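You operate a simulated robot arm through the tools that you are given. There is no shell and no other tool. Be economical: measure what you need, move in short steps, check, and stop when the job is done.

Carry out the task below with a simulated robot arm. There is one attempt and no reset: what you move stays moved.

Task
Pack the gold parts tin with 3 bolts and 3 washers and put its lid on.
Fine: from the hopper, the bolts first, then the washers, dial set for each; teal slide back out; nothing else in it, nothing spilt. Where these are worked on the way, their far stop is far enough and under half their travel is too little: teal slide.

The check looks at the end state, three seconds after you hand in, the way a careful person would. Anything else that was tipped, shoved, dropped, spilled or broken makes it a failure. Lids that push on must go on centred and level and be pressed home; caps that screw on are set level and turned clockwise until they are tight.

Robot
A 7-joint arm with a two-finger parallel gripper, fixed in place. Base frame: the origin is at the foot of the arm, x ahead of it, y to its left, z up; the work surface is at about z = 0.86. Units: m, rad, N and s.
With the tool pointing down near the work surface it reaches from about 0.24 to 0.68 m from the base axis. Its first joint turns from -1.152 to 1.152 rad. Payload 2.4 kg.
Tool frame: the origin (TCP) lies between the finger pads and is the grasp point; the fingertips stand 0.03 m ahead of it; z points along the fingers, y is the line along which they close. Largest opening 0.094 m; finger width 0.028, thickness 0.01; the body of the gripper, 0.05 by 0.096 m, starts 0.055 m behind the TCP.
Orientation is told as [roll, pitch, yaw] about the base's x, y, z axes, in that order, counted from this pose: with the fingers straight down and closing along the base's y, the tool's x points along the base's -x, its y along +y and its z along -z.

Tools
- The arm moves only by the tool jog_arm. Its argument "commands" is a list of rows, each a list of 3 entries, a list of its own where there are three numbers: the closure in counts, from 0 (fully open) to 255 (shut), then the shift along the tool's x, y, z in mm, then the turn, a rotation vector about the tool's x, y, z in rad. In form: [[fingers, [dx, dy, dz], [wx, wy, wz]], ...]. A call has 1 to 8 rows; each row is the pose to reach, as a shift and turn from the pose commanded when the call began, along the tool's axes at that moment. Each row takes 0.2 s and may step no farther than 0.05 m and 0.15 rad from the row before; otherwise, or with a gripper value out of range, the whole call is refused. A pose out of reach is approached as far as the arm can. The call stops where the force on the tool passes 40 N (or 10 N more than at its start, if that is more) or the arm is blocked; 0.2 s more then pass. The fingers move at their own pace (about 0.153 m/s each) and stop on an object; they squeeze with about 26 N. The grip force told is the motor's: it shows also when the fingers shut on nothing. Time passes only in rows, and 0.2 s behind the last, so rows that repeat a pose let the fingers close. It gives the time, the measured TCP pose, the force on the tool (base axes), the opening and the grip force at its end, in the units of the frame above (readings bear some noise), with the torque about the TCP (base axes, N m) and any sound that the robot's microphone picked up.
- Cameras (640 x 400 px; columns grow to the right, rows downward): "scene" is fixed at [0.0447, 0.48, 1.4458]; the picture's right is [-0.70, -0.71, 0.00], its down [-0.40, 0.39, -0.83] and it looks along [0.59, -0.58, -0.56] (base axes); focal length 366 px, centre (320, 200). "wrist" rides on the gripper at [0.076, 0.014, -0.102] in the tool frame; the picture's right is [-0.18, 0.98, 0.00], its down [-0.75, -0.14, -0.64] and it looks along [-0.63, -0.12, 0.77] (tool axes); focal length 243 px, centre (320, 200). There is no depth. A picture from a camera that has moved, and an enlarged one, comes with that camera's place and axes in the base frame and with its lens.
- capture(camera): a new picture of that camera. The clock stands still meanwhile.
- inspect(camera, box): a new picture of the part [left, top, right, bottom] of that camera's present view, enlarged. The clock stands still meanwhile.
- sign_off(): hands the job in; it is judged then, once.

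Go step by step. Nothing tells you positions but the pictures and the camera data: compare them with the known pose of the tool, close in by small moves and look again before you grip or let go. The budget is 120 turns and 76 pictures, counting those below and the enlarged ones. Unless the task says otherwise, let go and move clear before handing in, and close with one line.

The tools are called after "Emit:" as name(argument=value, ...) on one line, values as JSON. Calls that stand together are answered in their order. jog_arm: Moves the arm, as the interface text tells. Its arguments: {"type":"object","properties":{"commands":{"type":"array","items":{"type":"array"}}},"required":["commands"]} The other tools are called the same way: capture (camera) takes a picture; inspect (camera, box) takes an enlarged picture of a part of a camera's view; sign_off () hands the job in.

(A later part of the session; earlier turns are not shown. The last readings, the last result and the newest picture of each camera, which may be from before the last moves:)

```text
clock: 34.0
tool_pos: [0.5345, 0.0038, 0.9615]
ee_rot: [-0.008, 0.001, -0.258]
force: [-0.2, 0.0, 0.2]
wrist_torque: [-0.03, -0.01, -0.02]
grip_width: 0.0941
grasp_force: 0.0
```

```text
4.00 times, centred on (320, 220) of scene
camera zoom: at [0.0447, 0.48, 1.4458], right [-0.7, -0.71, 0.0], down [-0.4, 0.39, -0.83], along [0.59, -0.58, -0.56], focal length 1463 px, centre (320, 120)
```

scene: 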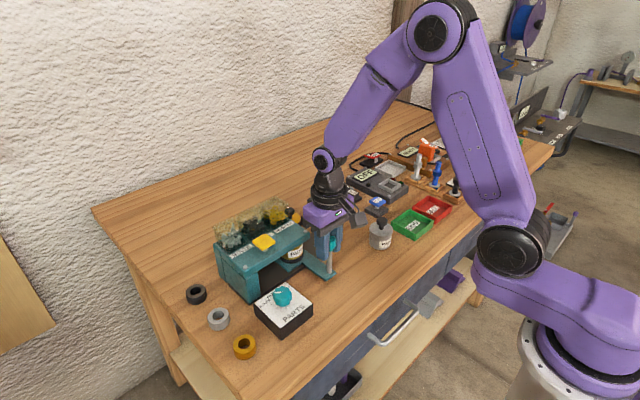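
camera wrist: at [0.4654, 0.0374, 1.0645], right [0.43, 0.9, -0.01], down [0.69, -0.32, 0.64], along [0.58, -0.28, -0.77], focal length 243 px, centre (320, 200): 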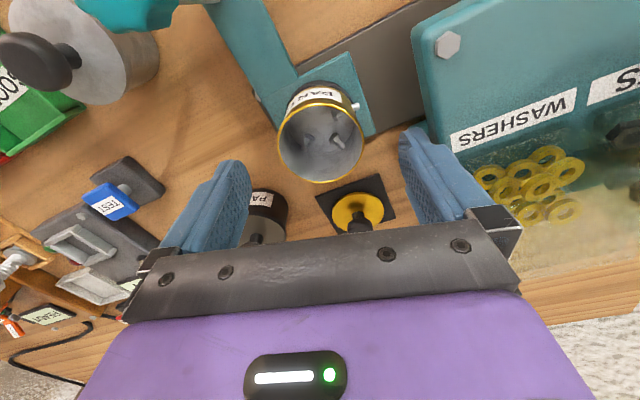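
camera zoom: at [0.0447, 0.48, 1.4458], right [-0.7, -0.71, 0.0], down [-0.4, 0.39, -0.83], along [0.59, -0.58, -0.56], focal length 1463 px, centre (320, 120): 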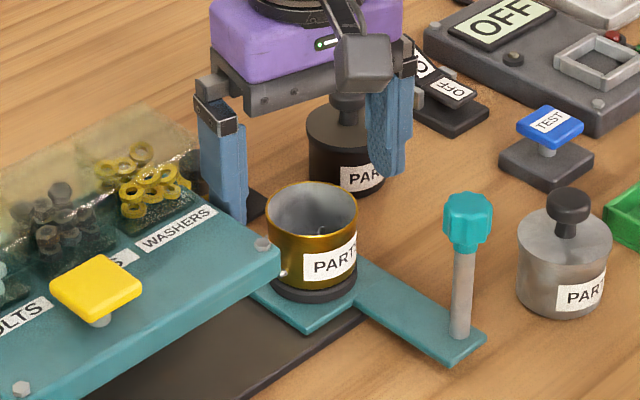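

The gripper is centred over the tin, and the tip is at about (0.53, 0.034). I'll lower to just above the cradle ring with the fingers still wide.

Emit:
jog_arm(commands=[[0, [1, 1, 20], [0, 0, 0]], [0, [1, 1, 36], [0, 0, 0]], [0, [1, 1, 42], [0, 0, 0]], [0, [1, 1, 46], [0, 0, 0]]])

Emit:
inspect(camera="scene", box=[280, 180, 370, 260])

Emit:
inspect(camera="wrist", box=[220, 40, 440, 220])

```text
clock: 34.4
tool_pos: [0.5368, 0.0046, 0.9577]
ee_rot: [-0.004, -0.006, -0.254]
force: [-7.1, -1.8, 12.5]
wrist_torque: [0.83, 0.01, 0.4]
grip_width: 0.0923
grasp_force: 0.1
stopped in row 1: the force on the tool passed its limit at 72 N (the readings are from after the stop); the commanded pose is now the measured one
```

```text
5.00 times, centred on (325, 220) of scene
camera zoom: at [0.0443, 0.4799, 1.4458], right [-0.7, -0.71, 0.0], down [-0.4, 0.39, -0.83], along [0.59, -0.58, -0.56], focal length 1828 px, centre (295, 100)
```

zoom: 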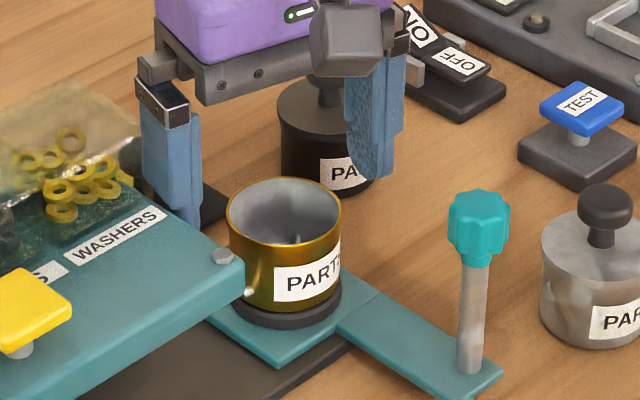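

```text
2.22 times, centred on (330, 130) of wrist
camera zoom: at [0.4661, 0.0382, 1.0594], right [0.43, 0.91, 0.0], down [0.69, -0.32, 0.65], along [0.58, -0.28, -0.76], focal length 539 px, centre (298, 356)
```

zoom: 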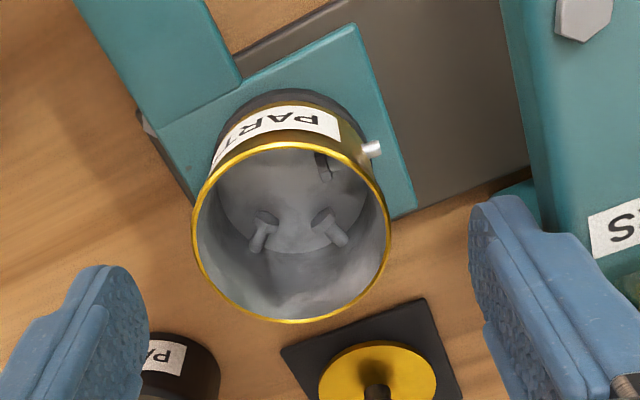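

The +y finger touched the hopper's end on the way down. I'll lift, narrow the opening so it clears, and try again in small steps.

Emit:
jog_arm(commands=[[0, [0, 0, -10], [0, 0, 0]], [52, [-1, -1, -10], [0, 0, 0]], [52, [-1, -1, -10], [0, 0, 0]]])

Emit:
inspect(camera="wrist", box=[220, 40, 440, 220])

```text
clock: 35.2
tool_pos: [0.5373, 0.0036, 0.9668]
ee_rot: [-0.004, -0.005, -0.255]
force: [0.4, 0.0, 0.4]
wrist_torque: [0.03, -0.01, 0.01]
grip_width: 0.0748
grasp_force: 0.0
```

```text
2.22 times, centred on (330, 130) of wrist
camera zoom: at [0.4669, 0.0374, 1.0682], right [0.43, 0.9, 0.0], down [0.69, -0.32, 0.65], along [0.58, -0.28, -0.76], focal length 539 px, centre (298, 356)
```

zoom: 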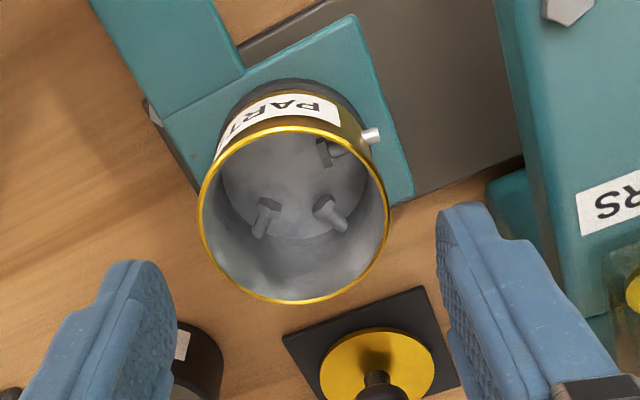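

There's clearance now. I'll descend again in small steps.

Emit:
jog_arm(commands=[[52, [5, 0, 12], [0, 0, 0]], [52, [5, 0, 24], [0, 0, 0]], [52, [5, 0, 36], [0, 0, 0]], [52, [5, 0, 44], [0, 0, 0]], [52, [5, 0, 48], [0, 0, 0]], [52, [5, 0, 51], [0, 0, 0]]])

Emit:
inspect(camera="scene", box=[280, 180, 370, 260])

```text
clock: 36.6
tool_pos: [0.5318, 0.0044, 0.9151]
ee_rot: [-0.005, -0.006, -0.255]
force: [-0.2, 0.4, 0.5]
wrist_torque: [-0.02, 0.02, 0.0]
grip_width: 0.0747
grasp_force: 0.1
```

```text
5.00 times, centred on (325, 220) of scene
camera zoom: at [0.0447, 0.48, 1.4458], right [-0.7, -0.71, 0.0], down [-0.4, 0.39, -0.83], along [0.59, -0.58, -0.56], focal length 1828 px, centre (295, 100)
```

zoom: 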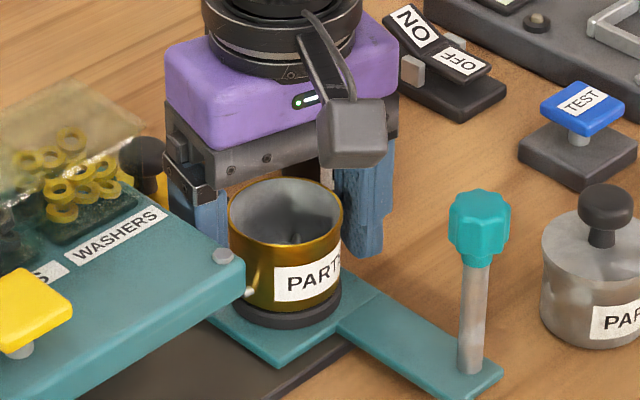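

The bolt tip sits near the −x edge of the finger pad, so I'll shift 6 mm toward −x. Then I'll close gradually.

Emit:
jog_arm(commands=[[52, [6, -1, 0], [0, 0, 0]], [52, [6, -1, 2], [0, 0, 0]], [70, [6, -1, 2], [0, 0, 0]], [80, [6, -1, 2], [0, 0, 0]], [90, [6, -1, 2], [0, 0, 0]], [96, [6, -1, 2], [0, 0, 0]]])

Emit:
inspect(camera="scene", box=[280, 180, 370, 260])

```text
clock: 38.0
tool_pos: [0.526, 0.0043, 0.9129]
ee_rot: [-0.005, -0.005, -0.255]
force: [-0.2, 0.6, -0.8]
wrist_torque: [0.0, -0.02, 0.02]
grip_width: 0.0586
grasp_force: 0.2
```

```text
5.00 times, centred on (325, 220) of scene
camera zoom: at [0.0447, 0.48, 1.4458], right [-0.7, -0.71, 0.0], down [-0.4, 0.39, -0.83], along [0.59, -0.58, -0.56], focal length 1828 px, centre (295, 100)
```

zoom: 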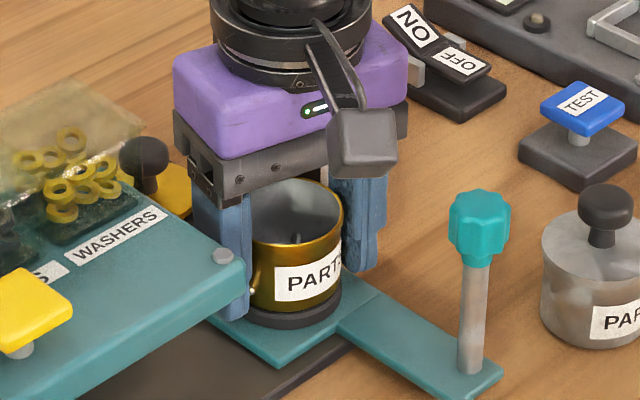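

The tip is nearly flush now. I'll close the last bit onto the tin's width.

Emit:
jog_arm(commands=[[100, [0, 0, 0], [0, 0, 0]], [104, [0, 0, 0], [0, 0, 0]], [108, [0, 0, 0], [0, 0, 0]], [108, [0, 0, 0], [0, 0, 0]]])

Emit:
inspect(camera="wrist", box=[220, 40, 440, 220])

```text
clock: 39.0
tool_pos: [0.5263, 0.0039, 0.9136]
ee_rot: [-0.003, -0.008, -0.256]
force: [1.4, 1.1, 0.9]
wrist_torque: [0.04, 0.0, 0.0]
grip_width: 0.0547
grasp_force: 0.0
```

```text
2.22 times, centred on (330, 130) of wrist
camera zoom: at [0.4561, 0.0387, 1.0157], right [0.43, 0.9, 0.0], down [0.69, -0.32, 0.65], along [0.58, -0.28, -0.76], focal length 539 px, centre (298, 356)
```

zoom: 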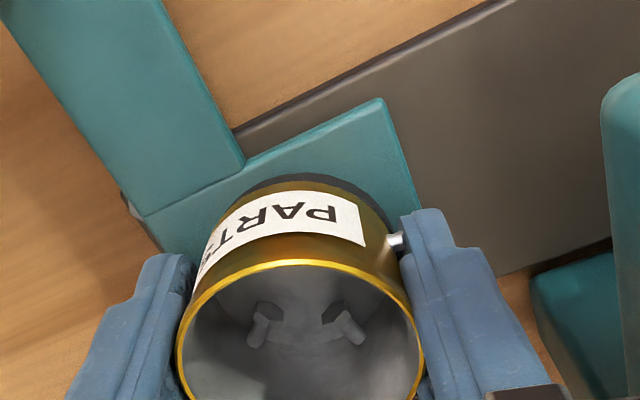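

The tip slips past the pad's edge because the yaw is off. I'll open, yaw to −0.1 so the pad faces the bolt, and close again.

Emit:
jog_arm(commands=[[50, [0, 0, 0], [0, 0, 0]], [50, [0, 0, 0], [0, 0, 0]], [50, [0, 1, 0], [0, 0, -0.08]], [50, [1, 1, 0], [0, 0, -0.16]], [80, [1, 1, 0], [0, 0, -0.16]], [90, [1, 1, 0], [0, 0, -0.16]]])

Emit:
inspect(camera="wrist", box=[220, 40, 440, 220])

```text
clock: 40.4
tool_pos: [0.5259, 0.0054, 0.9139]
ee_rot: [-0.003, -0.006, -0.096]
force: [0.0, -0.2, 0.0]
wrist_torque: [-0.01, -0.03, 0.0]
grip_width: 0.0607
grasp_force: 0.1
```

```text
2.22 times, centred on (330, 130) of wrist
camera zoom: at [0.4513, 0.0281, 1.0158], right [0.28, 0.96, 0.0], down [0.73, -0.21, 0.65], along [0.62, -0.18, -0.76], focal length 539 px, centre (298, 356)
```

zoom: 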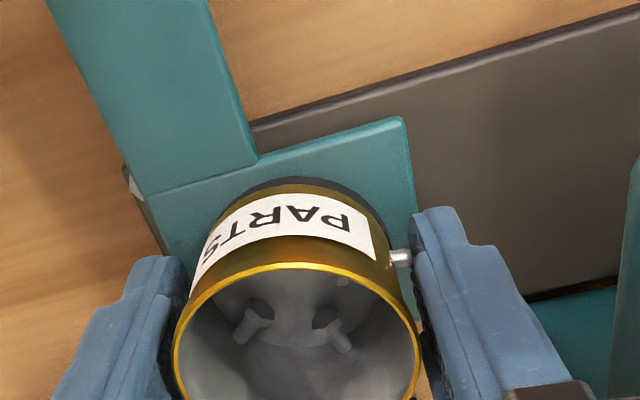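

The pad now faces the tip; closing further.

Emit:
jog_arm(commands=[[94, [0, 0, 0], [0, 0, 0]], [98, [0, 0, 0], [0, 0, 0]], [102, [0, 0, 0], [0, 0, 0]], [106, [0, 0, 0], [0, 0, 0]], [106, [0, 0, 0], [0, 0, 0]]])

Emit:
inspect(camera="wrist", box=[220, 40, 440, 220])

```text
clock: 41.6
tool_pos: [0.5268, 0.006, 0.9145]
ee_rot: [-0.003, -0.005, -0.095]
force: [-0.3, -1.1, 0.1]
wrist_torque: [0.02, 0.0, 0.0]
grip_width: 0.0552
grasp_force: 0.1
```

```text
2.22 times, centred on (330, 130) of wrist
camera zoom: at [0.4514, 0.0282, 1.0158], right [0.28, 0.96, 0.0], down [0.73, -0.21, 0.65], along [0.62, -0.18, -0.76], focal length 539 px, centre (298, 356)
```

zoom: 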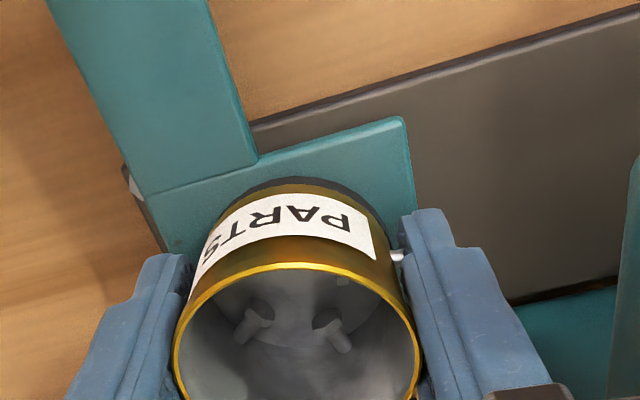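

The tip is mostly pushed in and there's no load on the fingers yet. I'll close a little more.

Emit:
jog_arm(commands=[[109, [0, 0, 0], [0, 0, 0]], [112, [0, 0, 0], [0, 0, 0]], [115, [0, 0, 0], [0, 0, 0]], [115, [0, 0, 0], [0, 0, 0]]])

```text
clock: 42.6
tool_pos: [0.5268, 0.0049, 0.9139]
ee_rot: [-0.005, -0.005, -0.096]
force: [-0.5, 0.1, -0.7]
wrist_torque: [0.04, 0.01, 0.01]
grip_width: 0.0537
grasp_force: 26.6
```

The fingers have now closed on the tin at 53.7 mm. I'll open and look.

Emit:
jog_arm(commands=[[95, [0, 0, 0], [0, 0, 0]], [50, [0, 0, 0], [0, 0, 0]], [50, [0, 0, -25], [0, 0, 0]], [50, [10, 0, -65], [0, 0, 0]]])

Emit:
inspect(camera="wrist", box=[250, 60, 390, 190])

```text
clock: 43.6
tool_pos: [0.5166, 0.0076, 0.9782]
ee_rot: [-0.005, -0.004, -0.096]
force: [0.0, 0.7, -0.7]
wrist_torque: [0.0, 0.03, -0.07]
grip_width: 0.0756
grasp_force: 0.0
```

```text
3.08 times, centred on (320, 125) of wrist
camera zoom: at [0.4411, 0.0299, 1.0803], right [0.28, 0.96, 0.0], down [0.73, -0.21, 0.65], along [0.62, -0.18, -0.76], focal length 746 px, centre (320, 431)
```

zoom: 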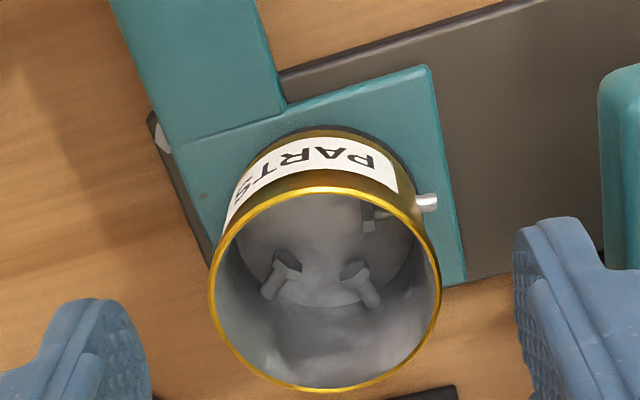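

The bolt hasn't moved at all and the fingers felt no resistance from it, so it seems to be held fixed in the tin with its head inside. All three bolts are in the tin, so I'll leave it and carry on: back to the slide handle and push it in again.

Emit:
jog_arm(commands=[[70, [10, 0, -30], [0, 0, -0.05]], [70, [45, -18, -45], [0, 0, -0.096]], [70, [76, -33, -45], [0, 0, -0.096]], [80, [76, -33, -10], [0, 0, -0.096]], [80, [76, -33, 22], [0, 0, -0.096]], [255, [76, -33, 22], [0, 0, -0.096]], [255, [76, -33, 22], [0, 0, -0.096]]])

Emit:
jog_arm(commands=[[255, [0, 6, 0], [0, 0, 0]], [255, [0, 18, 0], [0, 0, 0]], [255, [0, 30, 0], [0, 0, 0]], [255, [0, 42, 0], [0, 0, 0]], [255, [0, 54, 0], [0, 0, 0]], [255, [0, 66, 0], [0, 0, 0]], [255, [0, 78, 0], [0, 0, 0]], [255, [0, 88, 0], [0, 0, 0]]])

Emit:
inspect(camera="scene", box=[240, 190, 380, 300])

```text
clock: 45.2
tool_pos: [0.4378, -0.0193, 0.9547]
ee_rot: [-0.004, -0.005, 0.0]
force: [-3.2, -1.1, -1.4]
wrist_torque: [-0.01, -0.36, 0.01]
grip_width: 0.0244
grasp_force: 45.0
```

```text
clock: 47.0
tool_pos: [0.4375, 0.0703, 0.9544]
ee_rot: [-0.004, -0.004, 0.0]
force: [9.3, -0.7, -35.4]
wrist_torque: [0.04, -0.06, 0.03]
grip_width: 0.0242
grasp_force: 44.9
```

```text
3.64 times, centred on (310, 245) of scene
camera zoom: at [0.0455, 0.4801, 1.4457], right [-0.7, -0.71, 0.0], down [-0.4, 0.39, -0.83], along [0.59, -0.58, -0.56], focal length 1330 px, centre (356, 36)
```

zoom: 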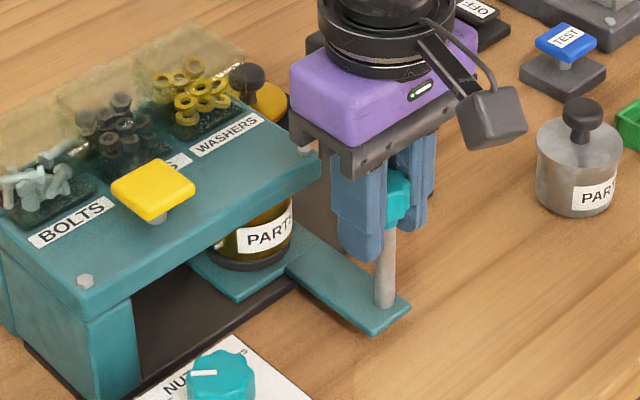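

Pushing on to the stop, easing the vertical load.

Emit:
jog_arm(commands=[[255, [0, 2, 1.5], [0, 0, 0]], [255, [0, 8, 1.5], [0, 0, 0]], [255, [0, 14, 1.5], [0, 0, 0]], [255, [0, 20, 1.5], [0, 0, 0]], [255, [0, 26, 1.5], [0, 0, 0]], [255, [0, 32, 1.5], [0, 0, 0]], [255, [0, 38, 1.5], [0, 0, 0]]])

```text
clock: 48.4
tool_pos: [0.4374, 0.095, 0.9536]
ee_rot: [-0.009, -0.004, -0.009]
force: [-4.8, -6.6, 9.8]
wrist_torque: [-0.11, -0.18, 0.09]
grip_width: 0.0244
grasp_force: 44.9
stopped in row 7: the force on the tool passed its limit at 50 N (the readings are from after the stop); the commanded pose is now the measured one
```

It's at the stop. I'll release and go to the dial with the wrist turned to the pointer.

Emit:
jog_arm(commands=[[90, [0, 0, 0], [0, 0, 0]], [90, [0, 0, -5], [0, 0, 0]], [90, [0, 0, -45], [0, 0, -0.1]], [90, [3, 25, -70], [0, 0, -0.24]], [90, [6, 50, -70], [0, 0, -0.38]], [90, [9, 75, -70], [0, 0, -0.52]], [90, [11, 95, -70], [0, 0, -0.67]], [90, [12, 107, -60], [0, 0, -0.81]]])

Emit:
capture(camera="wrist")

```text
clock: 50.2
tool_pos: [0.4275, 0.2034, 1.0114]
ee_rot: [-0.01, 0.004, 0.806]
force: [-0.2, -0.1, 0.7]
wrist_torque: [0.01, -0.02, -0.01]
grip_width: 0.0609
grasp_force: 0.1
```

```text
26 pictures are left
camera wrist: at [0.364, 0.1598, 1.1141], right [-0.58, 0.81, -0.01], down [0.62, 0.45, 0.64], along [0.53, 0.37, -0.77], focal length 243 px, centre (320, 200)
```

wrist: 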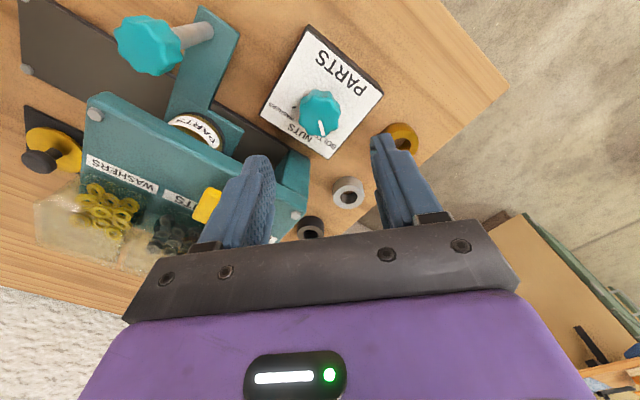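

I'll descend on the knob, grip, and start turning clockwise toward WASHERS.

Emit:
jog_arm(commands=[[90, [3, 0, 42], [0, 0, 0]], [90, [3, 0, 83], [0, 0, 0]], [255, [3, 0, 83], [0, 0, 0]], [255, [3, 0, 83], [0, 0, 0]], [255, [3, 0, 83], [0, 0, 0.14]], [255, [3, 0, 83], [0, 0, 0.28]], [255, [3, 0, 83], [0, 0, 0.42]], [255, [3, 0, 83], [0, 0, 0.56]]])

Emit:
jog_arm(commands=[[255, [0, 0, 0], [0, 0, 0.14]], [255, [0, 0, 0], [0, 0, 0.28]], [255, [0, 0, 0], [0, 0, 0.42]], [255, [0, 0, 0], [0, 0, 0.56]], [255, [0, 0, 0], [0, 0, 0.7]], [255, [0, 0, 0], [0, 0, 0.84]], [255, [0, 0, 0], [0, 0, 0.98]], [255, [0, 0, 0], [0, 0, 1.06]]])

```text
clock: 52.0
tool_pos: [0.4242, 0.2005, 0.9284]
ee_rot: [-0.009, -0.001, 0.241]
force: [4.3, 3.0, -32.7]
wrist_torque: [0.03, -0.1, 0.03]
grip_width: 0.0328
grasp_force: 45.0
```

```text
clock: 53.8
tool_pos: [0.424, 0.2015, 0.9281]
ee_rot: [-0.004, -0.008, -0.819]
force: [-4.5, -6.1, -20.3]
wrist_torque: [0.25, 0.53, -0.01]
grip_width: 0.0321
grasp_force: 44.8
```

Rotation is done (1.62 rad). I'll release, rise and check the pointer.

Emit:
jog_arm(commands=[[100, [0, 0, 0], [0, 0, 0]], [100, [0, 0, 0], [0, 0, 0]], [100, [0, 0, -40], [0, 0, 0]], [100, [0, 0, -80], [0, 0, -0.1]], [100, [0, 0, -110], [0, 0, -0.24]]])

Emit:
inspect(camera="wrist", box=[260, 50, 400, 160])

```text
clock: 55.0
tool_pos: [0.4248, 0.202, 1.0411]
ee_rot: [-0.006, -0.008, -0.576]
force: [0.6, -0.6, -1.0]
wrist_torque: [-0.04, -0.01, -0.02]
grip_width: 0.0572
grasp_force: 0.1
```

```text
3.64 times, centred on (330, 105) of wrist
camera zoom: at [0.3684, 0.2567, 1.1426], right [0.69, 0.72, 0.0], down [0.55, -0.52, 0.65], along [0.47, -0.45, -0.76], focal length 882 px, centre (284, 546)
```

zoom: 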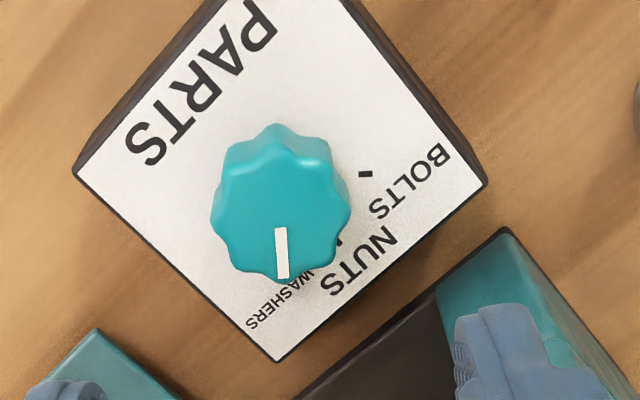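

The pointer is right on the WASHERS diagonal. Next I'll go back over the button.

Emit:
jog_arm(commands=[[255, [0, 0, -30], [0, 0, -0.14]], [255, [-30, 7, -40], [0, 0, -0.28]], [255, [-60, 14, -40], [0, 0, -0.42]], [255, [-83, 20, -40], [0, 0, -0.57]], [255, [-83, 20, -10], [0, 0, -0.57]], [255, [-83, 20, 16], [0, 0, -0.57]]])

Emit:
inspect(camera="scene", box=[200, 180, 320, 270])

```text
clock: 56.4
tool_pos: [0.5062, 0.1721, 1.022]
ee_rot: [-0.007, -0.004, -0.006]
force: [0.6, 0.4, -0.9]
wrist_torque: [0.0, -0.01, 0.01]
grip_width: 0.0002
grasp_force: 25.8
```

```text
4.44 times, centred on (260, 225) of scene
camera zoom: at [0.0447, 0.48, 1.4458], right [-0.7, -0.71, 0.0], down [-0.4, 0.39, -0.83], along [0.59, -0.58, -0.56], focal length 1625 px, centre (587, 89)
```

zoom: 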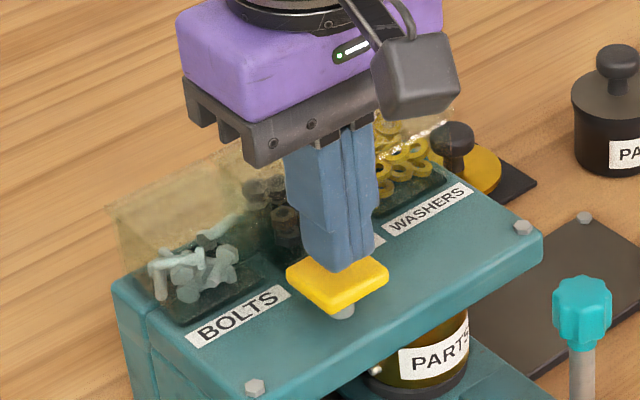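

In position for the first washer press.

Emit:
jog_arm(commands=[[255, [0, 0, 12], [0, 0, 0]], [255, [0, 0, 17], [0, 0, 0]], [255, [0, 0, 20.5], [0, 0, 0]], [255, [0, 0, 20.5], [0, 0, 0]], [255, [0, 0, 10], [0, 0, 0]], [255, [0, 0, 0], [0, 0, 0]], [255, [0, 0, 0], [0, 0, 0]], [255, [0, 0, 0], [0, 0, 0]]])

Emit:
inspect(camera="scene", box=[240, 190, 330, 270])

```text
clock: 58.2
tool_pos: [0.5043, 0.1741, 1.0239]
ee_rot: [-0.006, -0.004, -0.008]
force: [1.4, 0.2, -0.3]
wrist_torque: [0.04, -0.01, 0.0]
grip_width: 0.0001
grasp_force: 25.9
heard: click
```

```text
5.00 times, centred on (285, 230) of scene
camera zoom: at [0.0447, 0.48, 1.4458], right [-0.7, -0.71, 0.0], down [-0.4, 0.39, -0.83], along [0.59, -0.58, -0.56], focal length 1828 px, centre (495, 50)
```

zoom: 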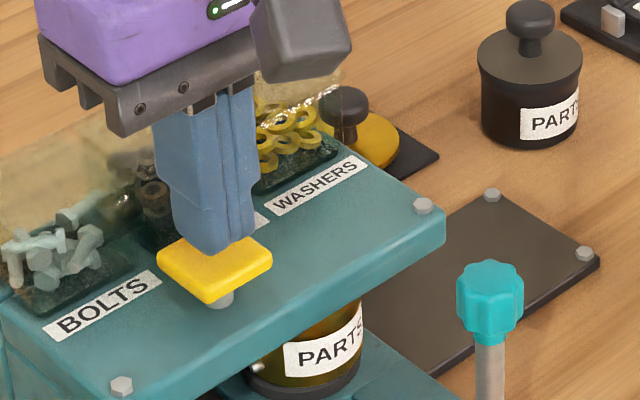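

The washer bin has dropped by one. Next are the second and third presses.

Emit:
jog_arm(commands=[[255, [0, 0, 12], [0, 0, 0]], [255, [0, 0, 17], [0, 0, 0]], [255, [0, 0, 20.5], [0, 0, 0]], [255, [0, 0, 20.5], [0, 0, 0]], [255, [0, 0, 10], [0, 0, 0]], [255, [0, 0, 0], [0, 0, 0]], [255, [0, 0, 0], [0, 0, 0]], [255, [0, 0, 0], [0, 0, 0]]])

Emit:
jog_arm(commands=[[255, [0, 0, 12], [0, 0, 0]], [255, [0, 0, 17], [0, 0, 0]], [255, [0, 0, 20.5], [0, 0, 0]], [255, [0, 0, 20.5], [0, 0, 0]], [255, [0, 0, 10], [0, 0, 0]], [255, [0, 0, 0], [0, 0, 0]], [255, [0, 0, 0], [0, 0, 0]], [255, [0, 0, 0], [0, 0, 0]]])

```text
clock: 60.0
tool_pos: [0.5046, 0.1718, 1.0241]
ee_rot: [-0.006, -0.005, -0.006]
force: [0.1, -0.6, 0.0]
wrist_torque: [-0.03, -0.02, 0.01]
grip_width: 0.0003
grasp_force: 26.0
heard: click
```

```text
clock: 61.8
tool_pos: [0.5045, 0.1738, 1.0257]
ee_rot: [-0.007, -0.003, -0.007]
force: [-0.3, -0.3, 0.4]
wrist_torque: [0.02, 0.02, -0.01]
grip_width: 0.0002
grasp_force: 26.1
heard: click
```

That's three clicks for the washers. I'll return to the slide handle and pull it out.

Emit:
jog_arm(commands=[[255, [0, 0, -30], [0, 0, 0]], [80, [30, -35, -30], [0, 0, 0]], [80, [60, -70, -30], [0, 0, 0]], [80, [67, -78, 5], [0, 0, 0]], [80, [67, -78, 40], [0, 0, 0]], [80, [67, -78, 71], [0, 0, 0]], [255, [67, -78, 71], [0, 0, 0]], [255, [67, -78, 71], [0, 0, 0]]])

Emit:
jog_arm(commands=[[255, [0, -6, 0], [0, 0, 0]], [255, [0, -14, 0], [0, 0, 0]], [255, [0, -24, 0], [0, 0, 0]], [255, [0, -34, 0], [0, 0, 0]], [255, [0, -44, 0], [0, 0, 0]], [255, [0, -54, 0], [0, 0, 0]], [255, [0, -64, 0], [0, 0, 0]], [255, [0, -74, 0], [0, 0, 0]]])

Emit:
jog_arm(commands=[[255, [0, -4, 0], [0, 0, 0]], [255, [0, -12, 0], [0, 0, 0]], [255, [0, -20, 0], [0, 0, 0]], [255, [0, -28, 0], [0, 0, 0]], [255, [0, -35, 0], [0, 0, 0]], [255, [0, -40, 0], [0, 0, 0]], [255, [0, -45, 0], [0, 0, 0]], [255, [0, -50, 0], [0, 0, 0]]])

Emit:
inspect(camera="scene", box=[240, 190, 380, 300])

```text
clock: 63.6
tool_pos: [0.4378, 0.094, 0.9531]
ee_rot: [-0.008, -0.001, -0.007]
force: [-6.8, 1.2, -1.0]
wrist_torque: [-0.1, -0.49, -0.19]
grip_width: 0.0247
grasp_force: 45.2
```

```text
clock: 65.4
tool_pos: [0.4366, 0.021, 0.9544]
ee_rot: [-0.007, -0.002, -0.007]
force: [10.3, 0.7, -37.2]
wrist_torque: [-0.01, -0.14, -0.02]
grip_width: 0.0245
grasp_force: 45.2
```

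```text
clock: 67.2
tool_pos: [0.4364, -0.0193, 0.9543]
ee_rot: [-0.003, -0.005, 0.001]
force: [5.9, 5.3, -6.7]
wrist_torque: [0.05, 0.18, -0.08]
grip_width: 0.0245
grasp_force: 44.8
stopped in row 8: the force on the tool passed its limit at 52 N (the readings are from after the stop); the commanded pose is now the measured one
```

```text
3.64 times, centred on (310, 245) of scene
camera zoom: at [0.0449, 0.4801, 1.4457], right [-0.7, -0.71, 0.0], down [-0.4, 0.39, -0.83], along [0.59, -0.58, -0.56], focal length 1330 px, centre (356, 36)
```

zoom: 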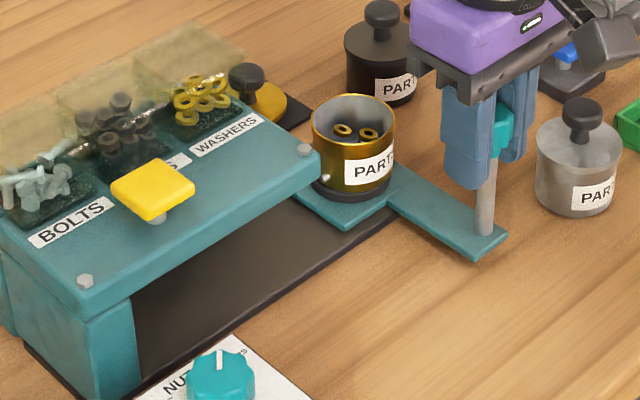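

The slide is out at its stop and washers show in the tin. I'll release, rise, and look at the tin and lid.

Emit:
jog_arm(commands=[[90, [0, 0, 0], [0, 0, 0]], [20, [0, 0, 0], [0, 0, 0]], [0, [0, 0, -40], [0, 0, 0]], [0, [-12, 12, -75], [0, 0, 0]], [0, [-38, 28, -85], [0, 0, 0]]])

Emit:
inspect(camera="wrist", box=[260, 90, 400, 230])

```text
clock: 68.4
tool_pos: [0.4763, 0.007, 1.0399]
ee_rot: [-0.005, -0.004, 0.001]
force: [0.3, 0.1, -0.9]
wrist_torque: [-0.03, 0.01, 0.03]
grip_width: 0.0941
grasp_force: 0.1
```

```text
2.86 times, centred on (330, 160) of wrist
camera zoom: at [0.3992, 0.0231, 1.1426], right [0.18, 0.98, 0.0], down [0.75, -0.14, 0.65], along [0.63, -0.12, -0.76], focal length 693 px, centre (291, 314)
```

zoom: 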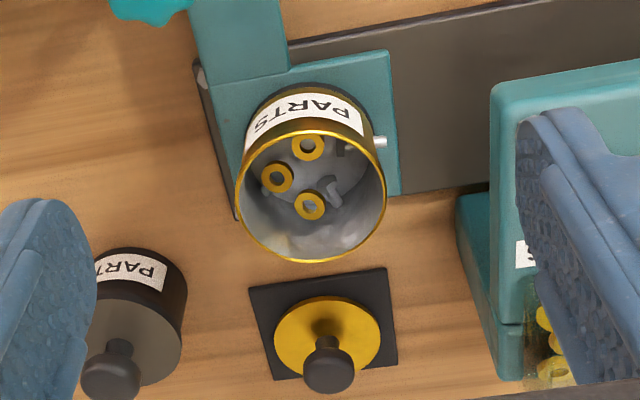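

Three washers and three bolts are in the tin, with nothing spilt. The lid knob is near (0.647, -0.004, 0.892). I'll go above it.

Emit:
jog_arm(commands=[[92, [-40, -3, 0], [0, 0, 0]], [92, [-85, -6, 10], [0, 0, 0]], [92, [-130, -9, 30], [0, 0, 0]], [92, [-160, -11, 55], [0, 0, 0]], [92, [-171, -11, 85], [0, 0, 0]]])

Emit:
capture(camera="wrist")

Emit:
inspect(camera="scene", box=[250, 150, 370, 240])

```text
clock: 69.6
tool_pos: [0.6463, -0.0046, 0.9561]
ee_rot: [-0.004, -0.005, 0.002]
force: [0.7, 0.8, -1.0]
wrist_torque: [0.0, -0.02, 0.02]
grip_width: 0.0602
grasp_force: 0.0
```

```text
20 pictures are left
camera wrist: at [0.5703, 0.0111, 1.0593], right [0.18, 0.98, 0.0], down [0.75, -0.14, 0.65], along [0.63, -0.12, -0.76], focal length 243 px, centre (320, 200)
```

wrist: 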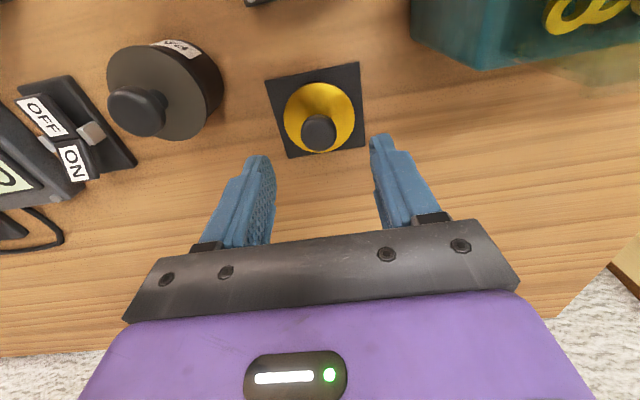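

```text
4.44 times, centred on (310, 195) of scene
camera zoom: at [0.0447, 0.48, 1.4458], right [-0.7, -0.71, 0.0], down [-0.4, 0.39, -0.83], along [0.59, -0.58, -0.56], focal length 1625 px, centre (364, 222)
```

zoom: 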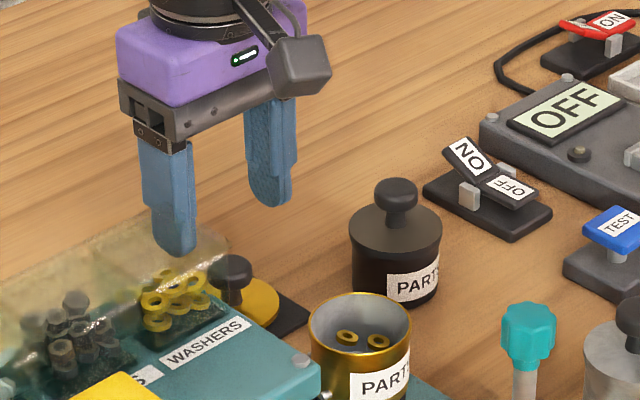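

It lines up. I'll descend and grip the lid knob.

Emit:
jog_arm(commands=[[92, [1.5, 0.5, 25], [0, 0, 0]], [92, [1.5, 0.5, 49], [0, 0, 0]], [255, [1.5, 0.5, 49], [0, 0, 0]], [255, [1.5, 0.5, 49], [0, 0, 0]]])

Emit:
inspect(camera="scene", box=[250, 150, 370, 240])

```text
clock: 70.6
tool_pos: [0.6472, -0.0058, 0.9072]
ee_rot: [-0.004, -0.004, 0.002]
force: [-0.4, 0.3, 0.1]
wrist_torque: [-0.04, 0.0, -0.01]
grip_width: 0.0227
grasp_force: 26.0
```

```text
4.44 times, centred on (310, 195) of scene
camera zoom: at [0.0447, 0.48, 1.4458], right [-0.7, -0.71, 0.0], down [-0.4, 0.39, -0.83], along [0.59, -0.58, -0.56], focal length 1625 px, centre (364, 222)
```

zoom: 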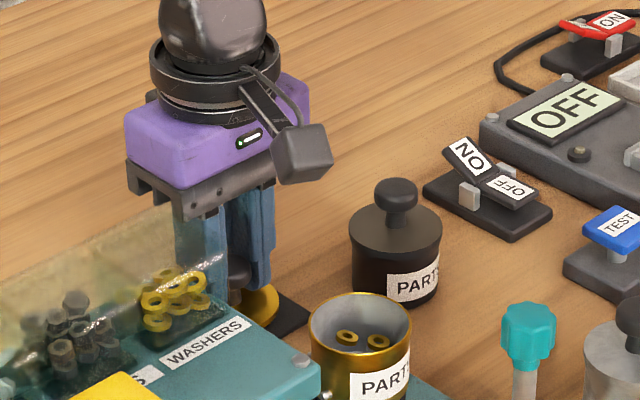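

Gripped at 22.7 mm. I'll lift it and carry it toward the tin, stopping above to check alignment.

Emit:
jog_arm(commands=[[255, [0, 0, -10], [0, 0, 0]], [255, [0, 0, -40], [0, 0, 0]], [255, [0, 0, -80], [0, 0, 0]], [255, [30, 3, -85], [0, 0, 0]], [255, [60, 6, -85], [0, 0, 0]], [255, [90, 8, -85], [0, 0, 0]], [255, [114, 9, -80], [0, 0, 0]]])

Emit:
capture(camera="wrist")

Emit:
inspect(camera="scene", box=[270, 170, 370, 250])

```text
clock: 72.2
tool_pos: [0.5304, 0.0043, 0.9855]
ee_rot: [-0.003, -0.003, 0.002]
force: [-1.0, 0.5, -0.2]
wrist_torque: [0.0, -0.02, -0.01]
grip_width: 0.0225
grasp_force: 25.8
```

```text
17 pictures are left
camera wrist: at [0.4536, 0.0195, 1.0878], right [0.18, 0.98, 0.0], down [0.75, -0.14, 0.65], along [0.64, -0.12, -0.76], focal length 243 px, centre (320, 200)
```

wrist: 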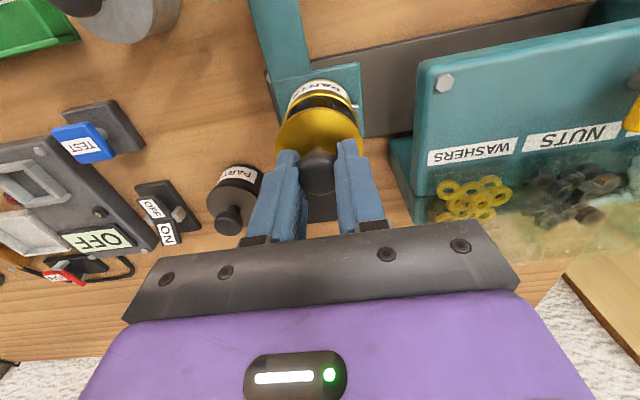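

```text
5.00 times, centred on (320, 210) of scene
camera zoom: at [0.0447, 0.48, 1.4458], right [-0.7, -0.71, 0.0], down [-0.4, 0.39, -0.83], along [0.59, -0.58, -0.56], focal length 1828 px, centre (320, 150)
```

zoom: 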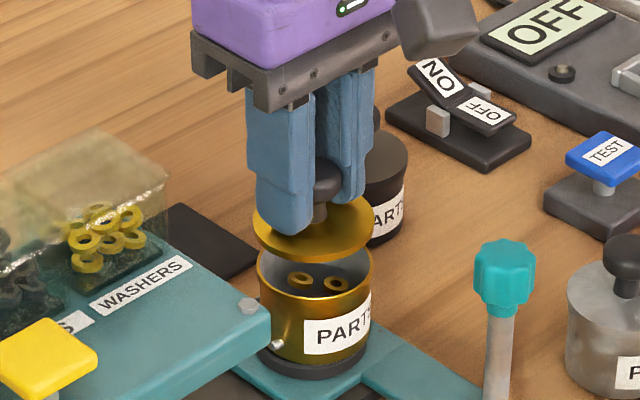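

The lid is held level above the tin. I'll zoom in to judge the offset.

Emit:
inspect(camera="wrist", box=[260, 70, 380, 170])

```text
4.00 times, centred on (320, 120) of wrist
camera zoom: at [0.4536, 0.0195, 1.0878], right [0.18, 0.98, 0.0], down [0.75, -0.14, 0.65], along [0.64, -0.12, -0.76], focal length 970 px, centre (320, 520)
```

zoom: 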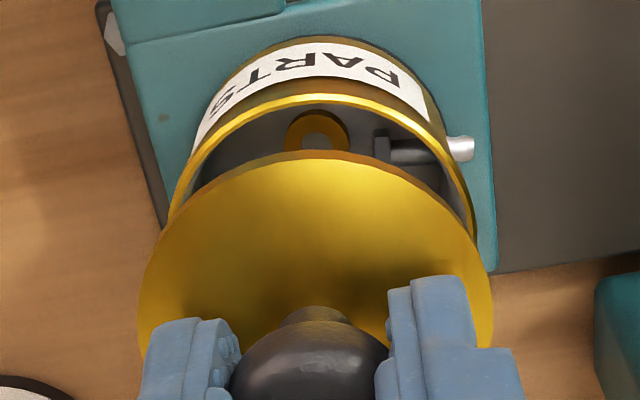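

The lid is within about 2 mm of centred; I'll shift 1.5 mm toward −x and 1 mm toward +y. Then I'll lower in fine steps until contact.

Emit:
jog_arm(commands=[[255, [1.5, 1, 6], [0, 0, 0]], [255, [1.5, 1, 12], [0, 0, 0]], [255, [1.5, 1, 15], [0, 0, 0]], [255, [1.5, 1, 18], [0, 0, 0]]])

Emit:
inspect(camera="scene", box=[280, 180, 360, 250])

Emit:
inspect(camera="wrist", box=[260, 70, 380, 170])

```text
clock: 73.2
tool_pos: [0.5294, 0.0058, 0.9672]
ee_rot: [-0.004, -0.005, 0.003]
force: [-0.6, -0.2, 0.0]
wrist_torque: [0.03, -0.03, -0.04]
grip_width: 0.0225
grasp_force: 25.8
```

```text
5.71 times, centred on (320, 215) of scene
camera zoom: at [0.0447, 0.48, 1.4458], right [-0.7, -0.71, 0.0], down [-0.4, 0.39, -0.83], along [0.59, -0.58, -0.56], focal length 2090 px, centre (320, 114)
```

zoom: 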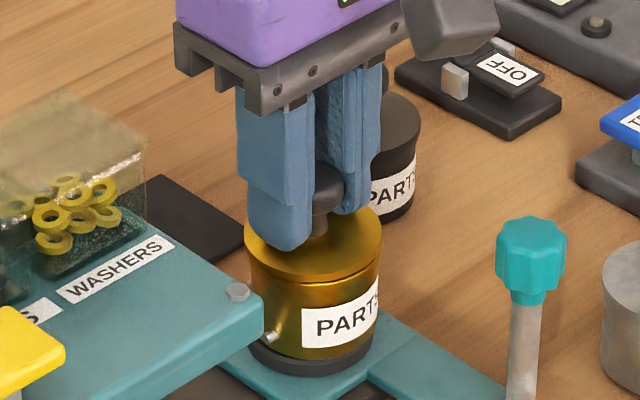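

```text
4.00 times, centred on (320, 120) of wrist
camera zoom: at [0.4519, 0.0213, 1.0703], right [0.18, 0.98, 0.0], down [0.75, -0.14, 0.65], along [0.63, -0.12, -0.76], focal length 970 px, centre (320, 520)
```

zoom: 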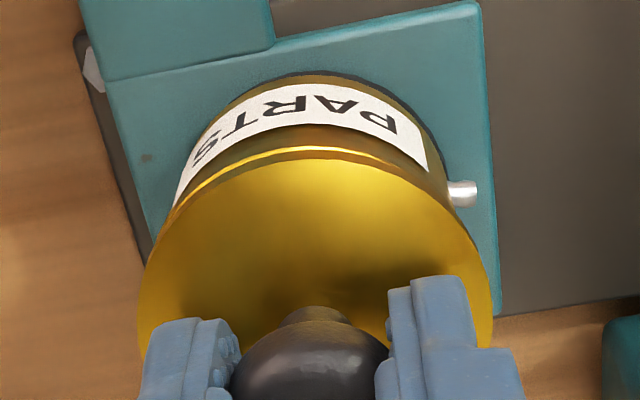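

Nearly aligned. I'll trim 1 mm more and press down gently in small steps.

Emit:
jog_arm(commands=[[255, [1.2, 0.8, 1], [0, 0, 0]], [255, [1.2, 0.8, 3], [0, 0, 0]], [255, [1.2, 0.8, 5], [0, 0, 0]], [255, [1.2, 0.8, 7], [0, 0, 0]]])

```text
clock: 74.3
tool_pos: [0.5281, 0.0062, 0.9635]
ee_rot: [-0.005, -0.008, 0.001]
force: [-5.9, -0.9, 10.8]
wrist_torque: [-0.05, 0.16, 0.02]
grip_width: 0.0229
grasp_force: 26.1
heard: snap
stopped in row 4: the force on the tool passed its limit at 42 N (the readings are from after the stop); the commanded pose is now the measured one
```

I heard a snap under 42 N. I'll check that the lid is level and home before releasing.

Emit:
inspect(camera="scene", box=[280, 180, 360, 250])

Emit:
inspect(camera="wrist", box=[260, 70, 380, 170])

```text
5.71 times, centred on (320, 215) of scene
camera zoom: at [0.0444, 0.48, 1.4458], right [-0.7, -0.71, 0.0], down [-0.4, 0.39, -0.83], along [0.59, -0.58, -0.56], focal length 2090 px, centre (320, 114)
```

zoom: 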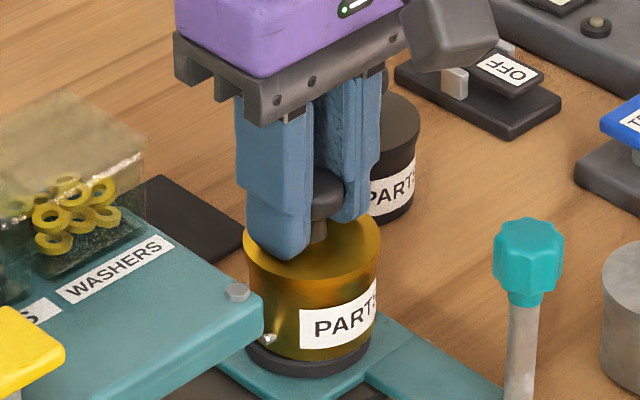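

```text
4.00 times, centred on (320, 120) of wrist
camera zoom: at [0.4514, 0.0218, 1.0659], right [0.18, 0.98, 0.0], down [0.75, -0.14, 0.65], along [0.64, -0.12, -0.76], focal length 970 px, centre (320, 520)
```

zoom: 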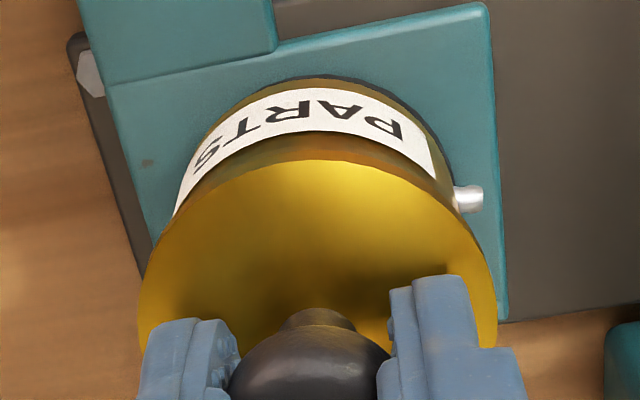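

The lid looks flush. I'll let go, rise clear and check.

Emit:
jog_arm(commands=[[200, [0, 0, 0], [0, 0, 0]], [100, [0, 0, 0], [0, 0, 0]], [100, [0, 0, -30], [0, 0, 0]], [100, [10, 0, -70], [0, 0, 0]], [100, [40, 0, -100], [0, 0, 0]], [100, [80, 0, -120], [0, 0, 0]]])

Emit:
inspect(camera="scene", box=[280, 180, 360, 250])

Emit:
capture(camera="wrist")

```text
clock: 75.7
tool_pos: [0.4462, 0.0058, 1.0828]
ee_rot: [-0.006, -0.008, 0.001]
force: [-0.2, -0.2, 0.3]
wrist_torque: [-0.02, -0.03, 0.0]
grip_width: 0.0571
grasp_force: 0.0
heard: snap
```

```text
5.71 times, centred on (320, 215) of scene
camera zoom: at [0.0447, 0.48, 1.4458], right [-0.7, -0.71, 0.0], down [-0.4, 0.39, -0.83], along [0.59, -0.58, -0.56], focal length 2090 px, centre (320, 114)
```

zoom: 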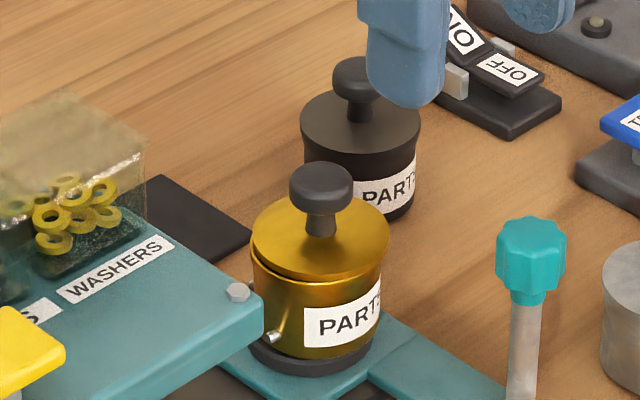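

```text
9 pictures are left
camera wrist: at [0.3694, 0.0218, 1.1849], right [0.18, 0.98, 0.0], down [0.75, -0.14, 0.65], along [0.64, -0.12, -0.76], focal length 243 px, centre (320, 200)
```

wrist: 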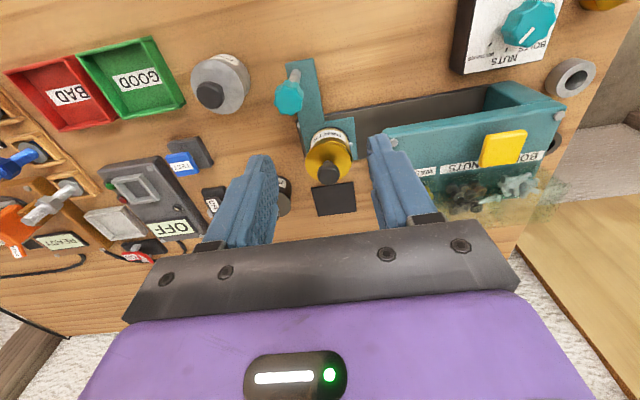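

A second snap came as I rose: the lid seems to have popped up and sits slightly proud. I'll take a close look.

Emit:
inspect(camera="wrist", box=[285, 115, 375, 195])

```text
5.00 times, centred on (330, 155) of wrist
camera zoom: at [0.3694, 0.0218, 1.1849], right [0.18, 0.98, 0.0], down [0.75, -0.14, 0.65], along [0.64, -0.12, -0.76], focal length 1213 px, centre (270, 425)
```

zoom: 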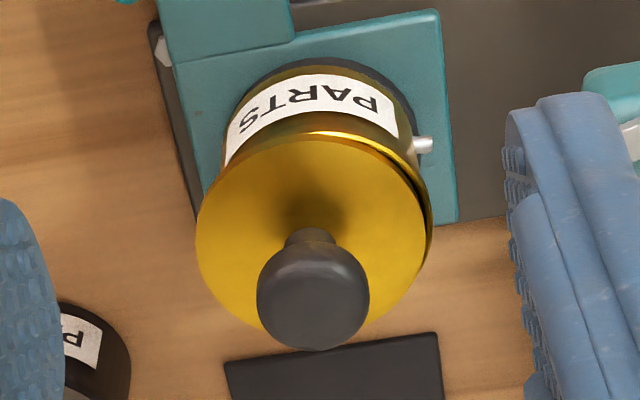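

The lid sits unseated, offset a few mm toward −y. I'll regrip the knob where it is.

Emit:
jog_arm(commands=[[92, [-40, -2, 20], [0, 0, 0]], [92, [-78, -3, 45], [0, 0, 0]], [92, [-78, -3, 85], [0, 0, 0]], [92, [-78, -3, 116], [0, 0, 0]], [200, [-78, -3, 116], [0, 0, 0]], [255, [-78, -3, 116], [0, 0, 0]], [255, [-78, -3, 116], [0, 0, 0]]])

Emit:
jog_arm(commands=[[255, [0, 0, -2], [0, 0, 0]], [255, [-2, 2, -6], [0, 0, 0]], [255, [-2, 2, -6], [0, 0, 0]]])

Emit:
inspect(camera="wrist", box=[260, 70, 380, 170])

Emit:
inspect(camera="scene", box=[280, 180, 360, 250])

```text
clock: 77.3
tool_pos: [0.5273, 0.0034, 0.9659]
ee_rot: [-0.004, -0.009, 0.001]
force: [0.1, 0.4, -0.7]
wrist_torque: [-0.05, -0.01, 0.01]
grip_width: 0.0225
grasp_force: 26.0
```

```text
clock: 78.1
tool_pos: [0.5297, 0.0054, 0.9721]
ee_rot: [-0.005, -0.011, 0.001]
force: [0.0, -0.1, -0.4]
wrist_torque: [0.03, 0.02, 0.0]
grip_width: 0.0231
grasp_force: 25.9
```

```text
4.00 times, centred on (320, 120) of wrist
camera zoom: at [0.4527, 0.0214, 1.0742], right [0.18, 0.98, 0.0], down [0.75, -0.14, 0.65], along [0.64, -0.12, -0.76], focal length 970 px, centre (320, 520)
```

zoom: 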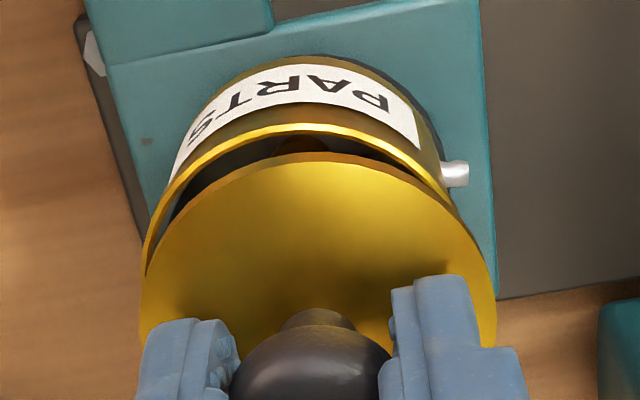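

```text
5.71 times, centred on (320, 215) of scene
camera zoom: at [0.0447, 0.48, 1.4458], right [-0.7, -0.71, 0.0], down [-0.4, 0.39, -0.83], along [0.59, -0.58, -0.56], focal length 2090 px, centre (320, 114)
```

zoom: 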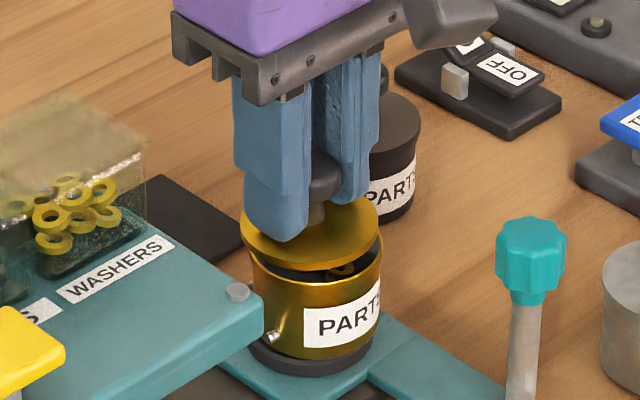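

I'll trim the lid by about 1.2 mm toward −x and −y, then lower and press.

Emit:
jog_arm(commands=[[255, [1.2, -1.2, 0], [0, 0, 0]], [255, [1.2, -1.2, 3], [0, 0, 0]], [255, [1.2, -1.2, 5], [0, 0, 0]], [255, [1.2, -1.2, 6], [0, 0, 0]]])

Emit:
inspect(camera="wrist", box=[260, 70, 380, 170])

```text
clock: 79.1
tool_pos: [0.5274, 0.0045, 0.9661]
ee_rot: [-0.006, -0.008, 0.001]
force: [-0.4, -0.6, -0.2]
wrist_torque: [-0.01, 0.0, 0.04]
grip_width: 0.0234
grasp_force: 25.9
```

```text
4.00 times, centred on (320, 120) of wrist
camera zoom: at [0.4505, 0.02, 1.0685], right [0.18, 0.98, 0.0], down [0.75, -0.14, 0.65], along [0.64, -0.12, -0.76], focal length 970 px, centre (320, 520)
```

zoom: 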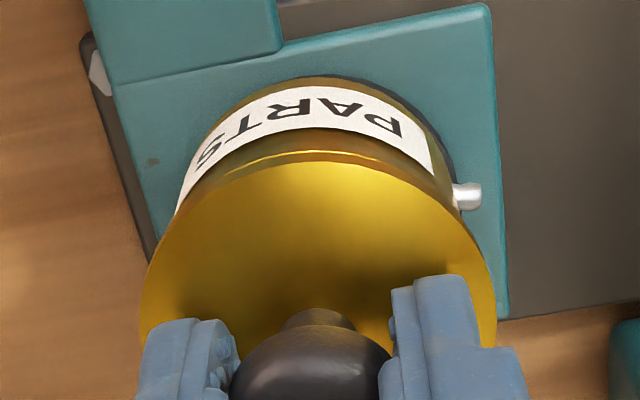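

The lid looks centred and is just touching. I'll press down.

Emit:
jog_arm(commands=[[255, [0, 0, 1], [0, 0, 0]], [255, [0, 0, 2.5], [0, 0, 0]], [255, [0, 0, 4], [0, 0, 0]], [255, [0, 0, 5.5], [0, 0, 0]], [255, [0, 0, 7], [0, 0, 0]], [255, [0, 0, 8.5], [0, 0, 0]]])

```text
clock: 80.2
tool_pos: [0.5295, 0.0047, 0.9646]
ee_rot: [-0.006, -0.015, -0.001]
force: [-6.2, -0.3, 12.9]
wrist_torque: [-0.01, 0.19, -0.02]
grip_width: 0.0235
grasp_force: 26.3
heard: snap
stopped in row 5: the force on the tool passed its limit at 45 N (the readings are from after the stop); the commanded pose is now the measured one
```

Snap again at z = 0.9646. I'll press once more to make sure it's fully home.

Emit:
jog_arm(commands=[[255, [0, 0, 1.5], [0, 0.008, 0]], [255, [0, 0, 3], [0, 0.015, 0]], [255, [0, 0, 4.5], [0, 0.015, 0]], [255, [0, 0, 6], [0, 0.015, 0]]])

```text
clock: 80.8
tool_pos: [0.5302, 0.0045, 0.9639]
ee_rot: [-0.005, -0.004, 0.002]
force: [-5.0, -0.3, 10.4]
wrist_torque: [0.04, 0.16, 0.02]
grip_width: 0.0232
grasp_force: 25.8
stopped in row 2: the force on the tool passed its limit at 44 N (the readings are from after the stop); the commanded pose is now the measured one
```

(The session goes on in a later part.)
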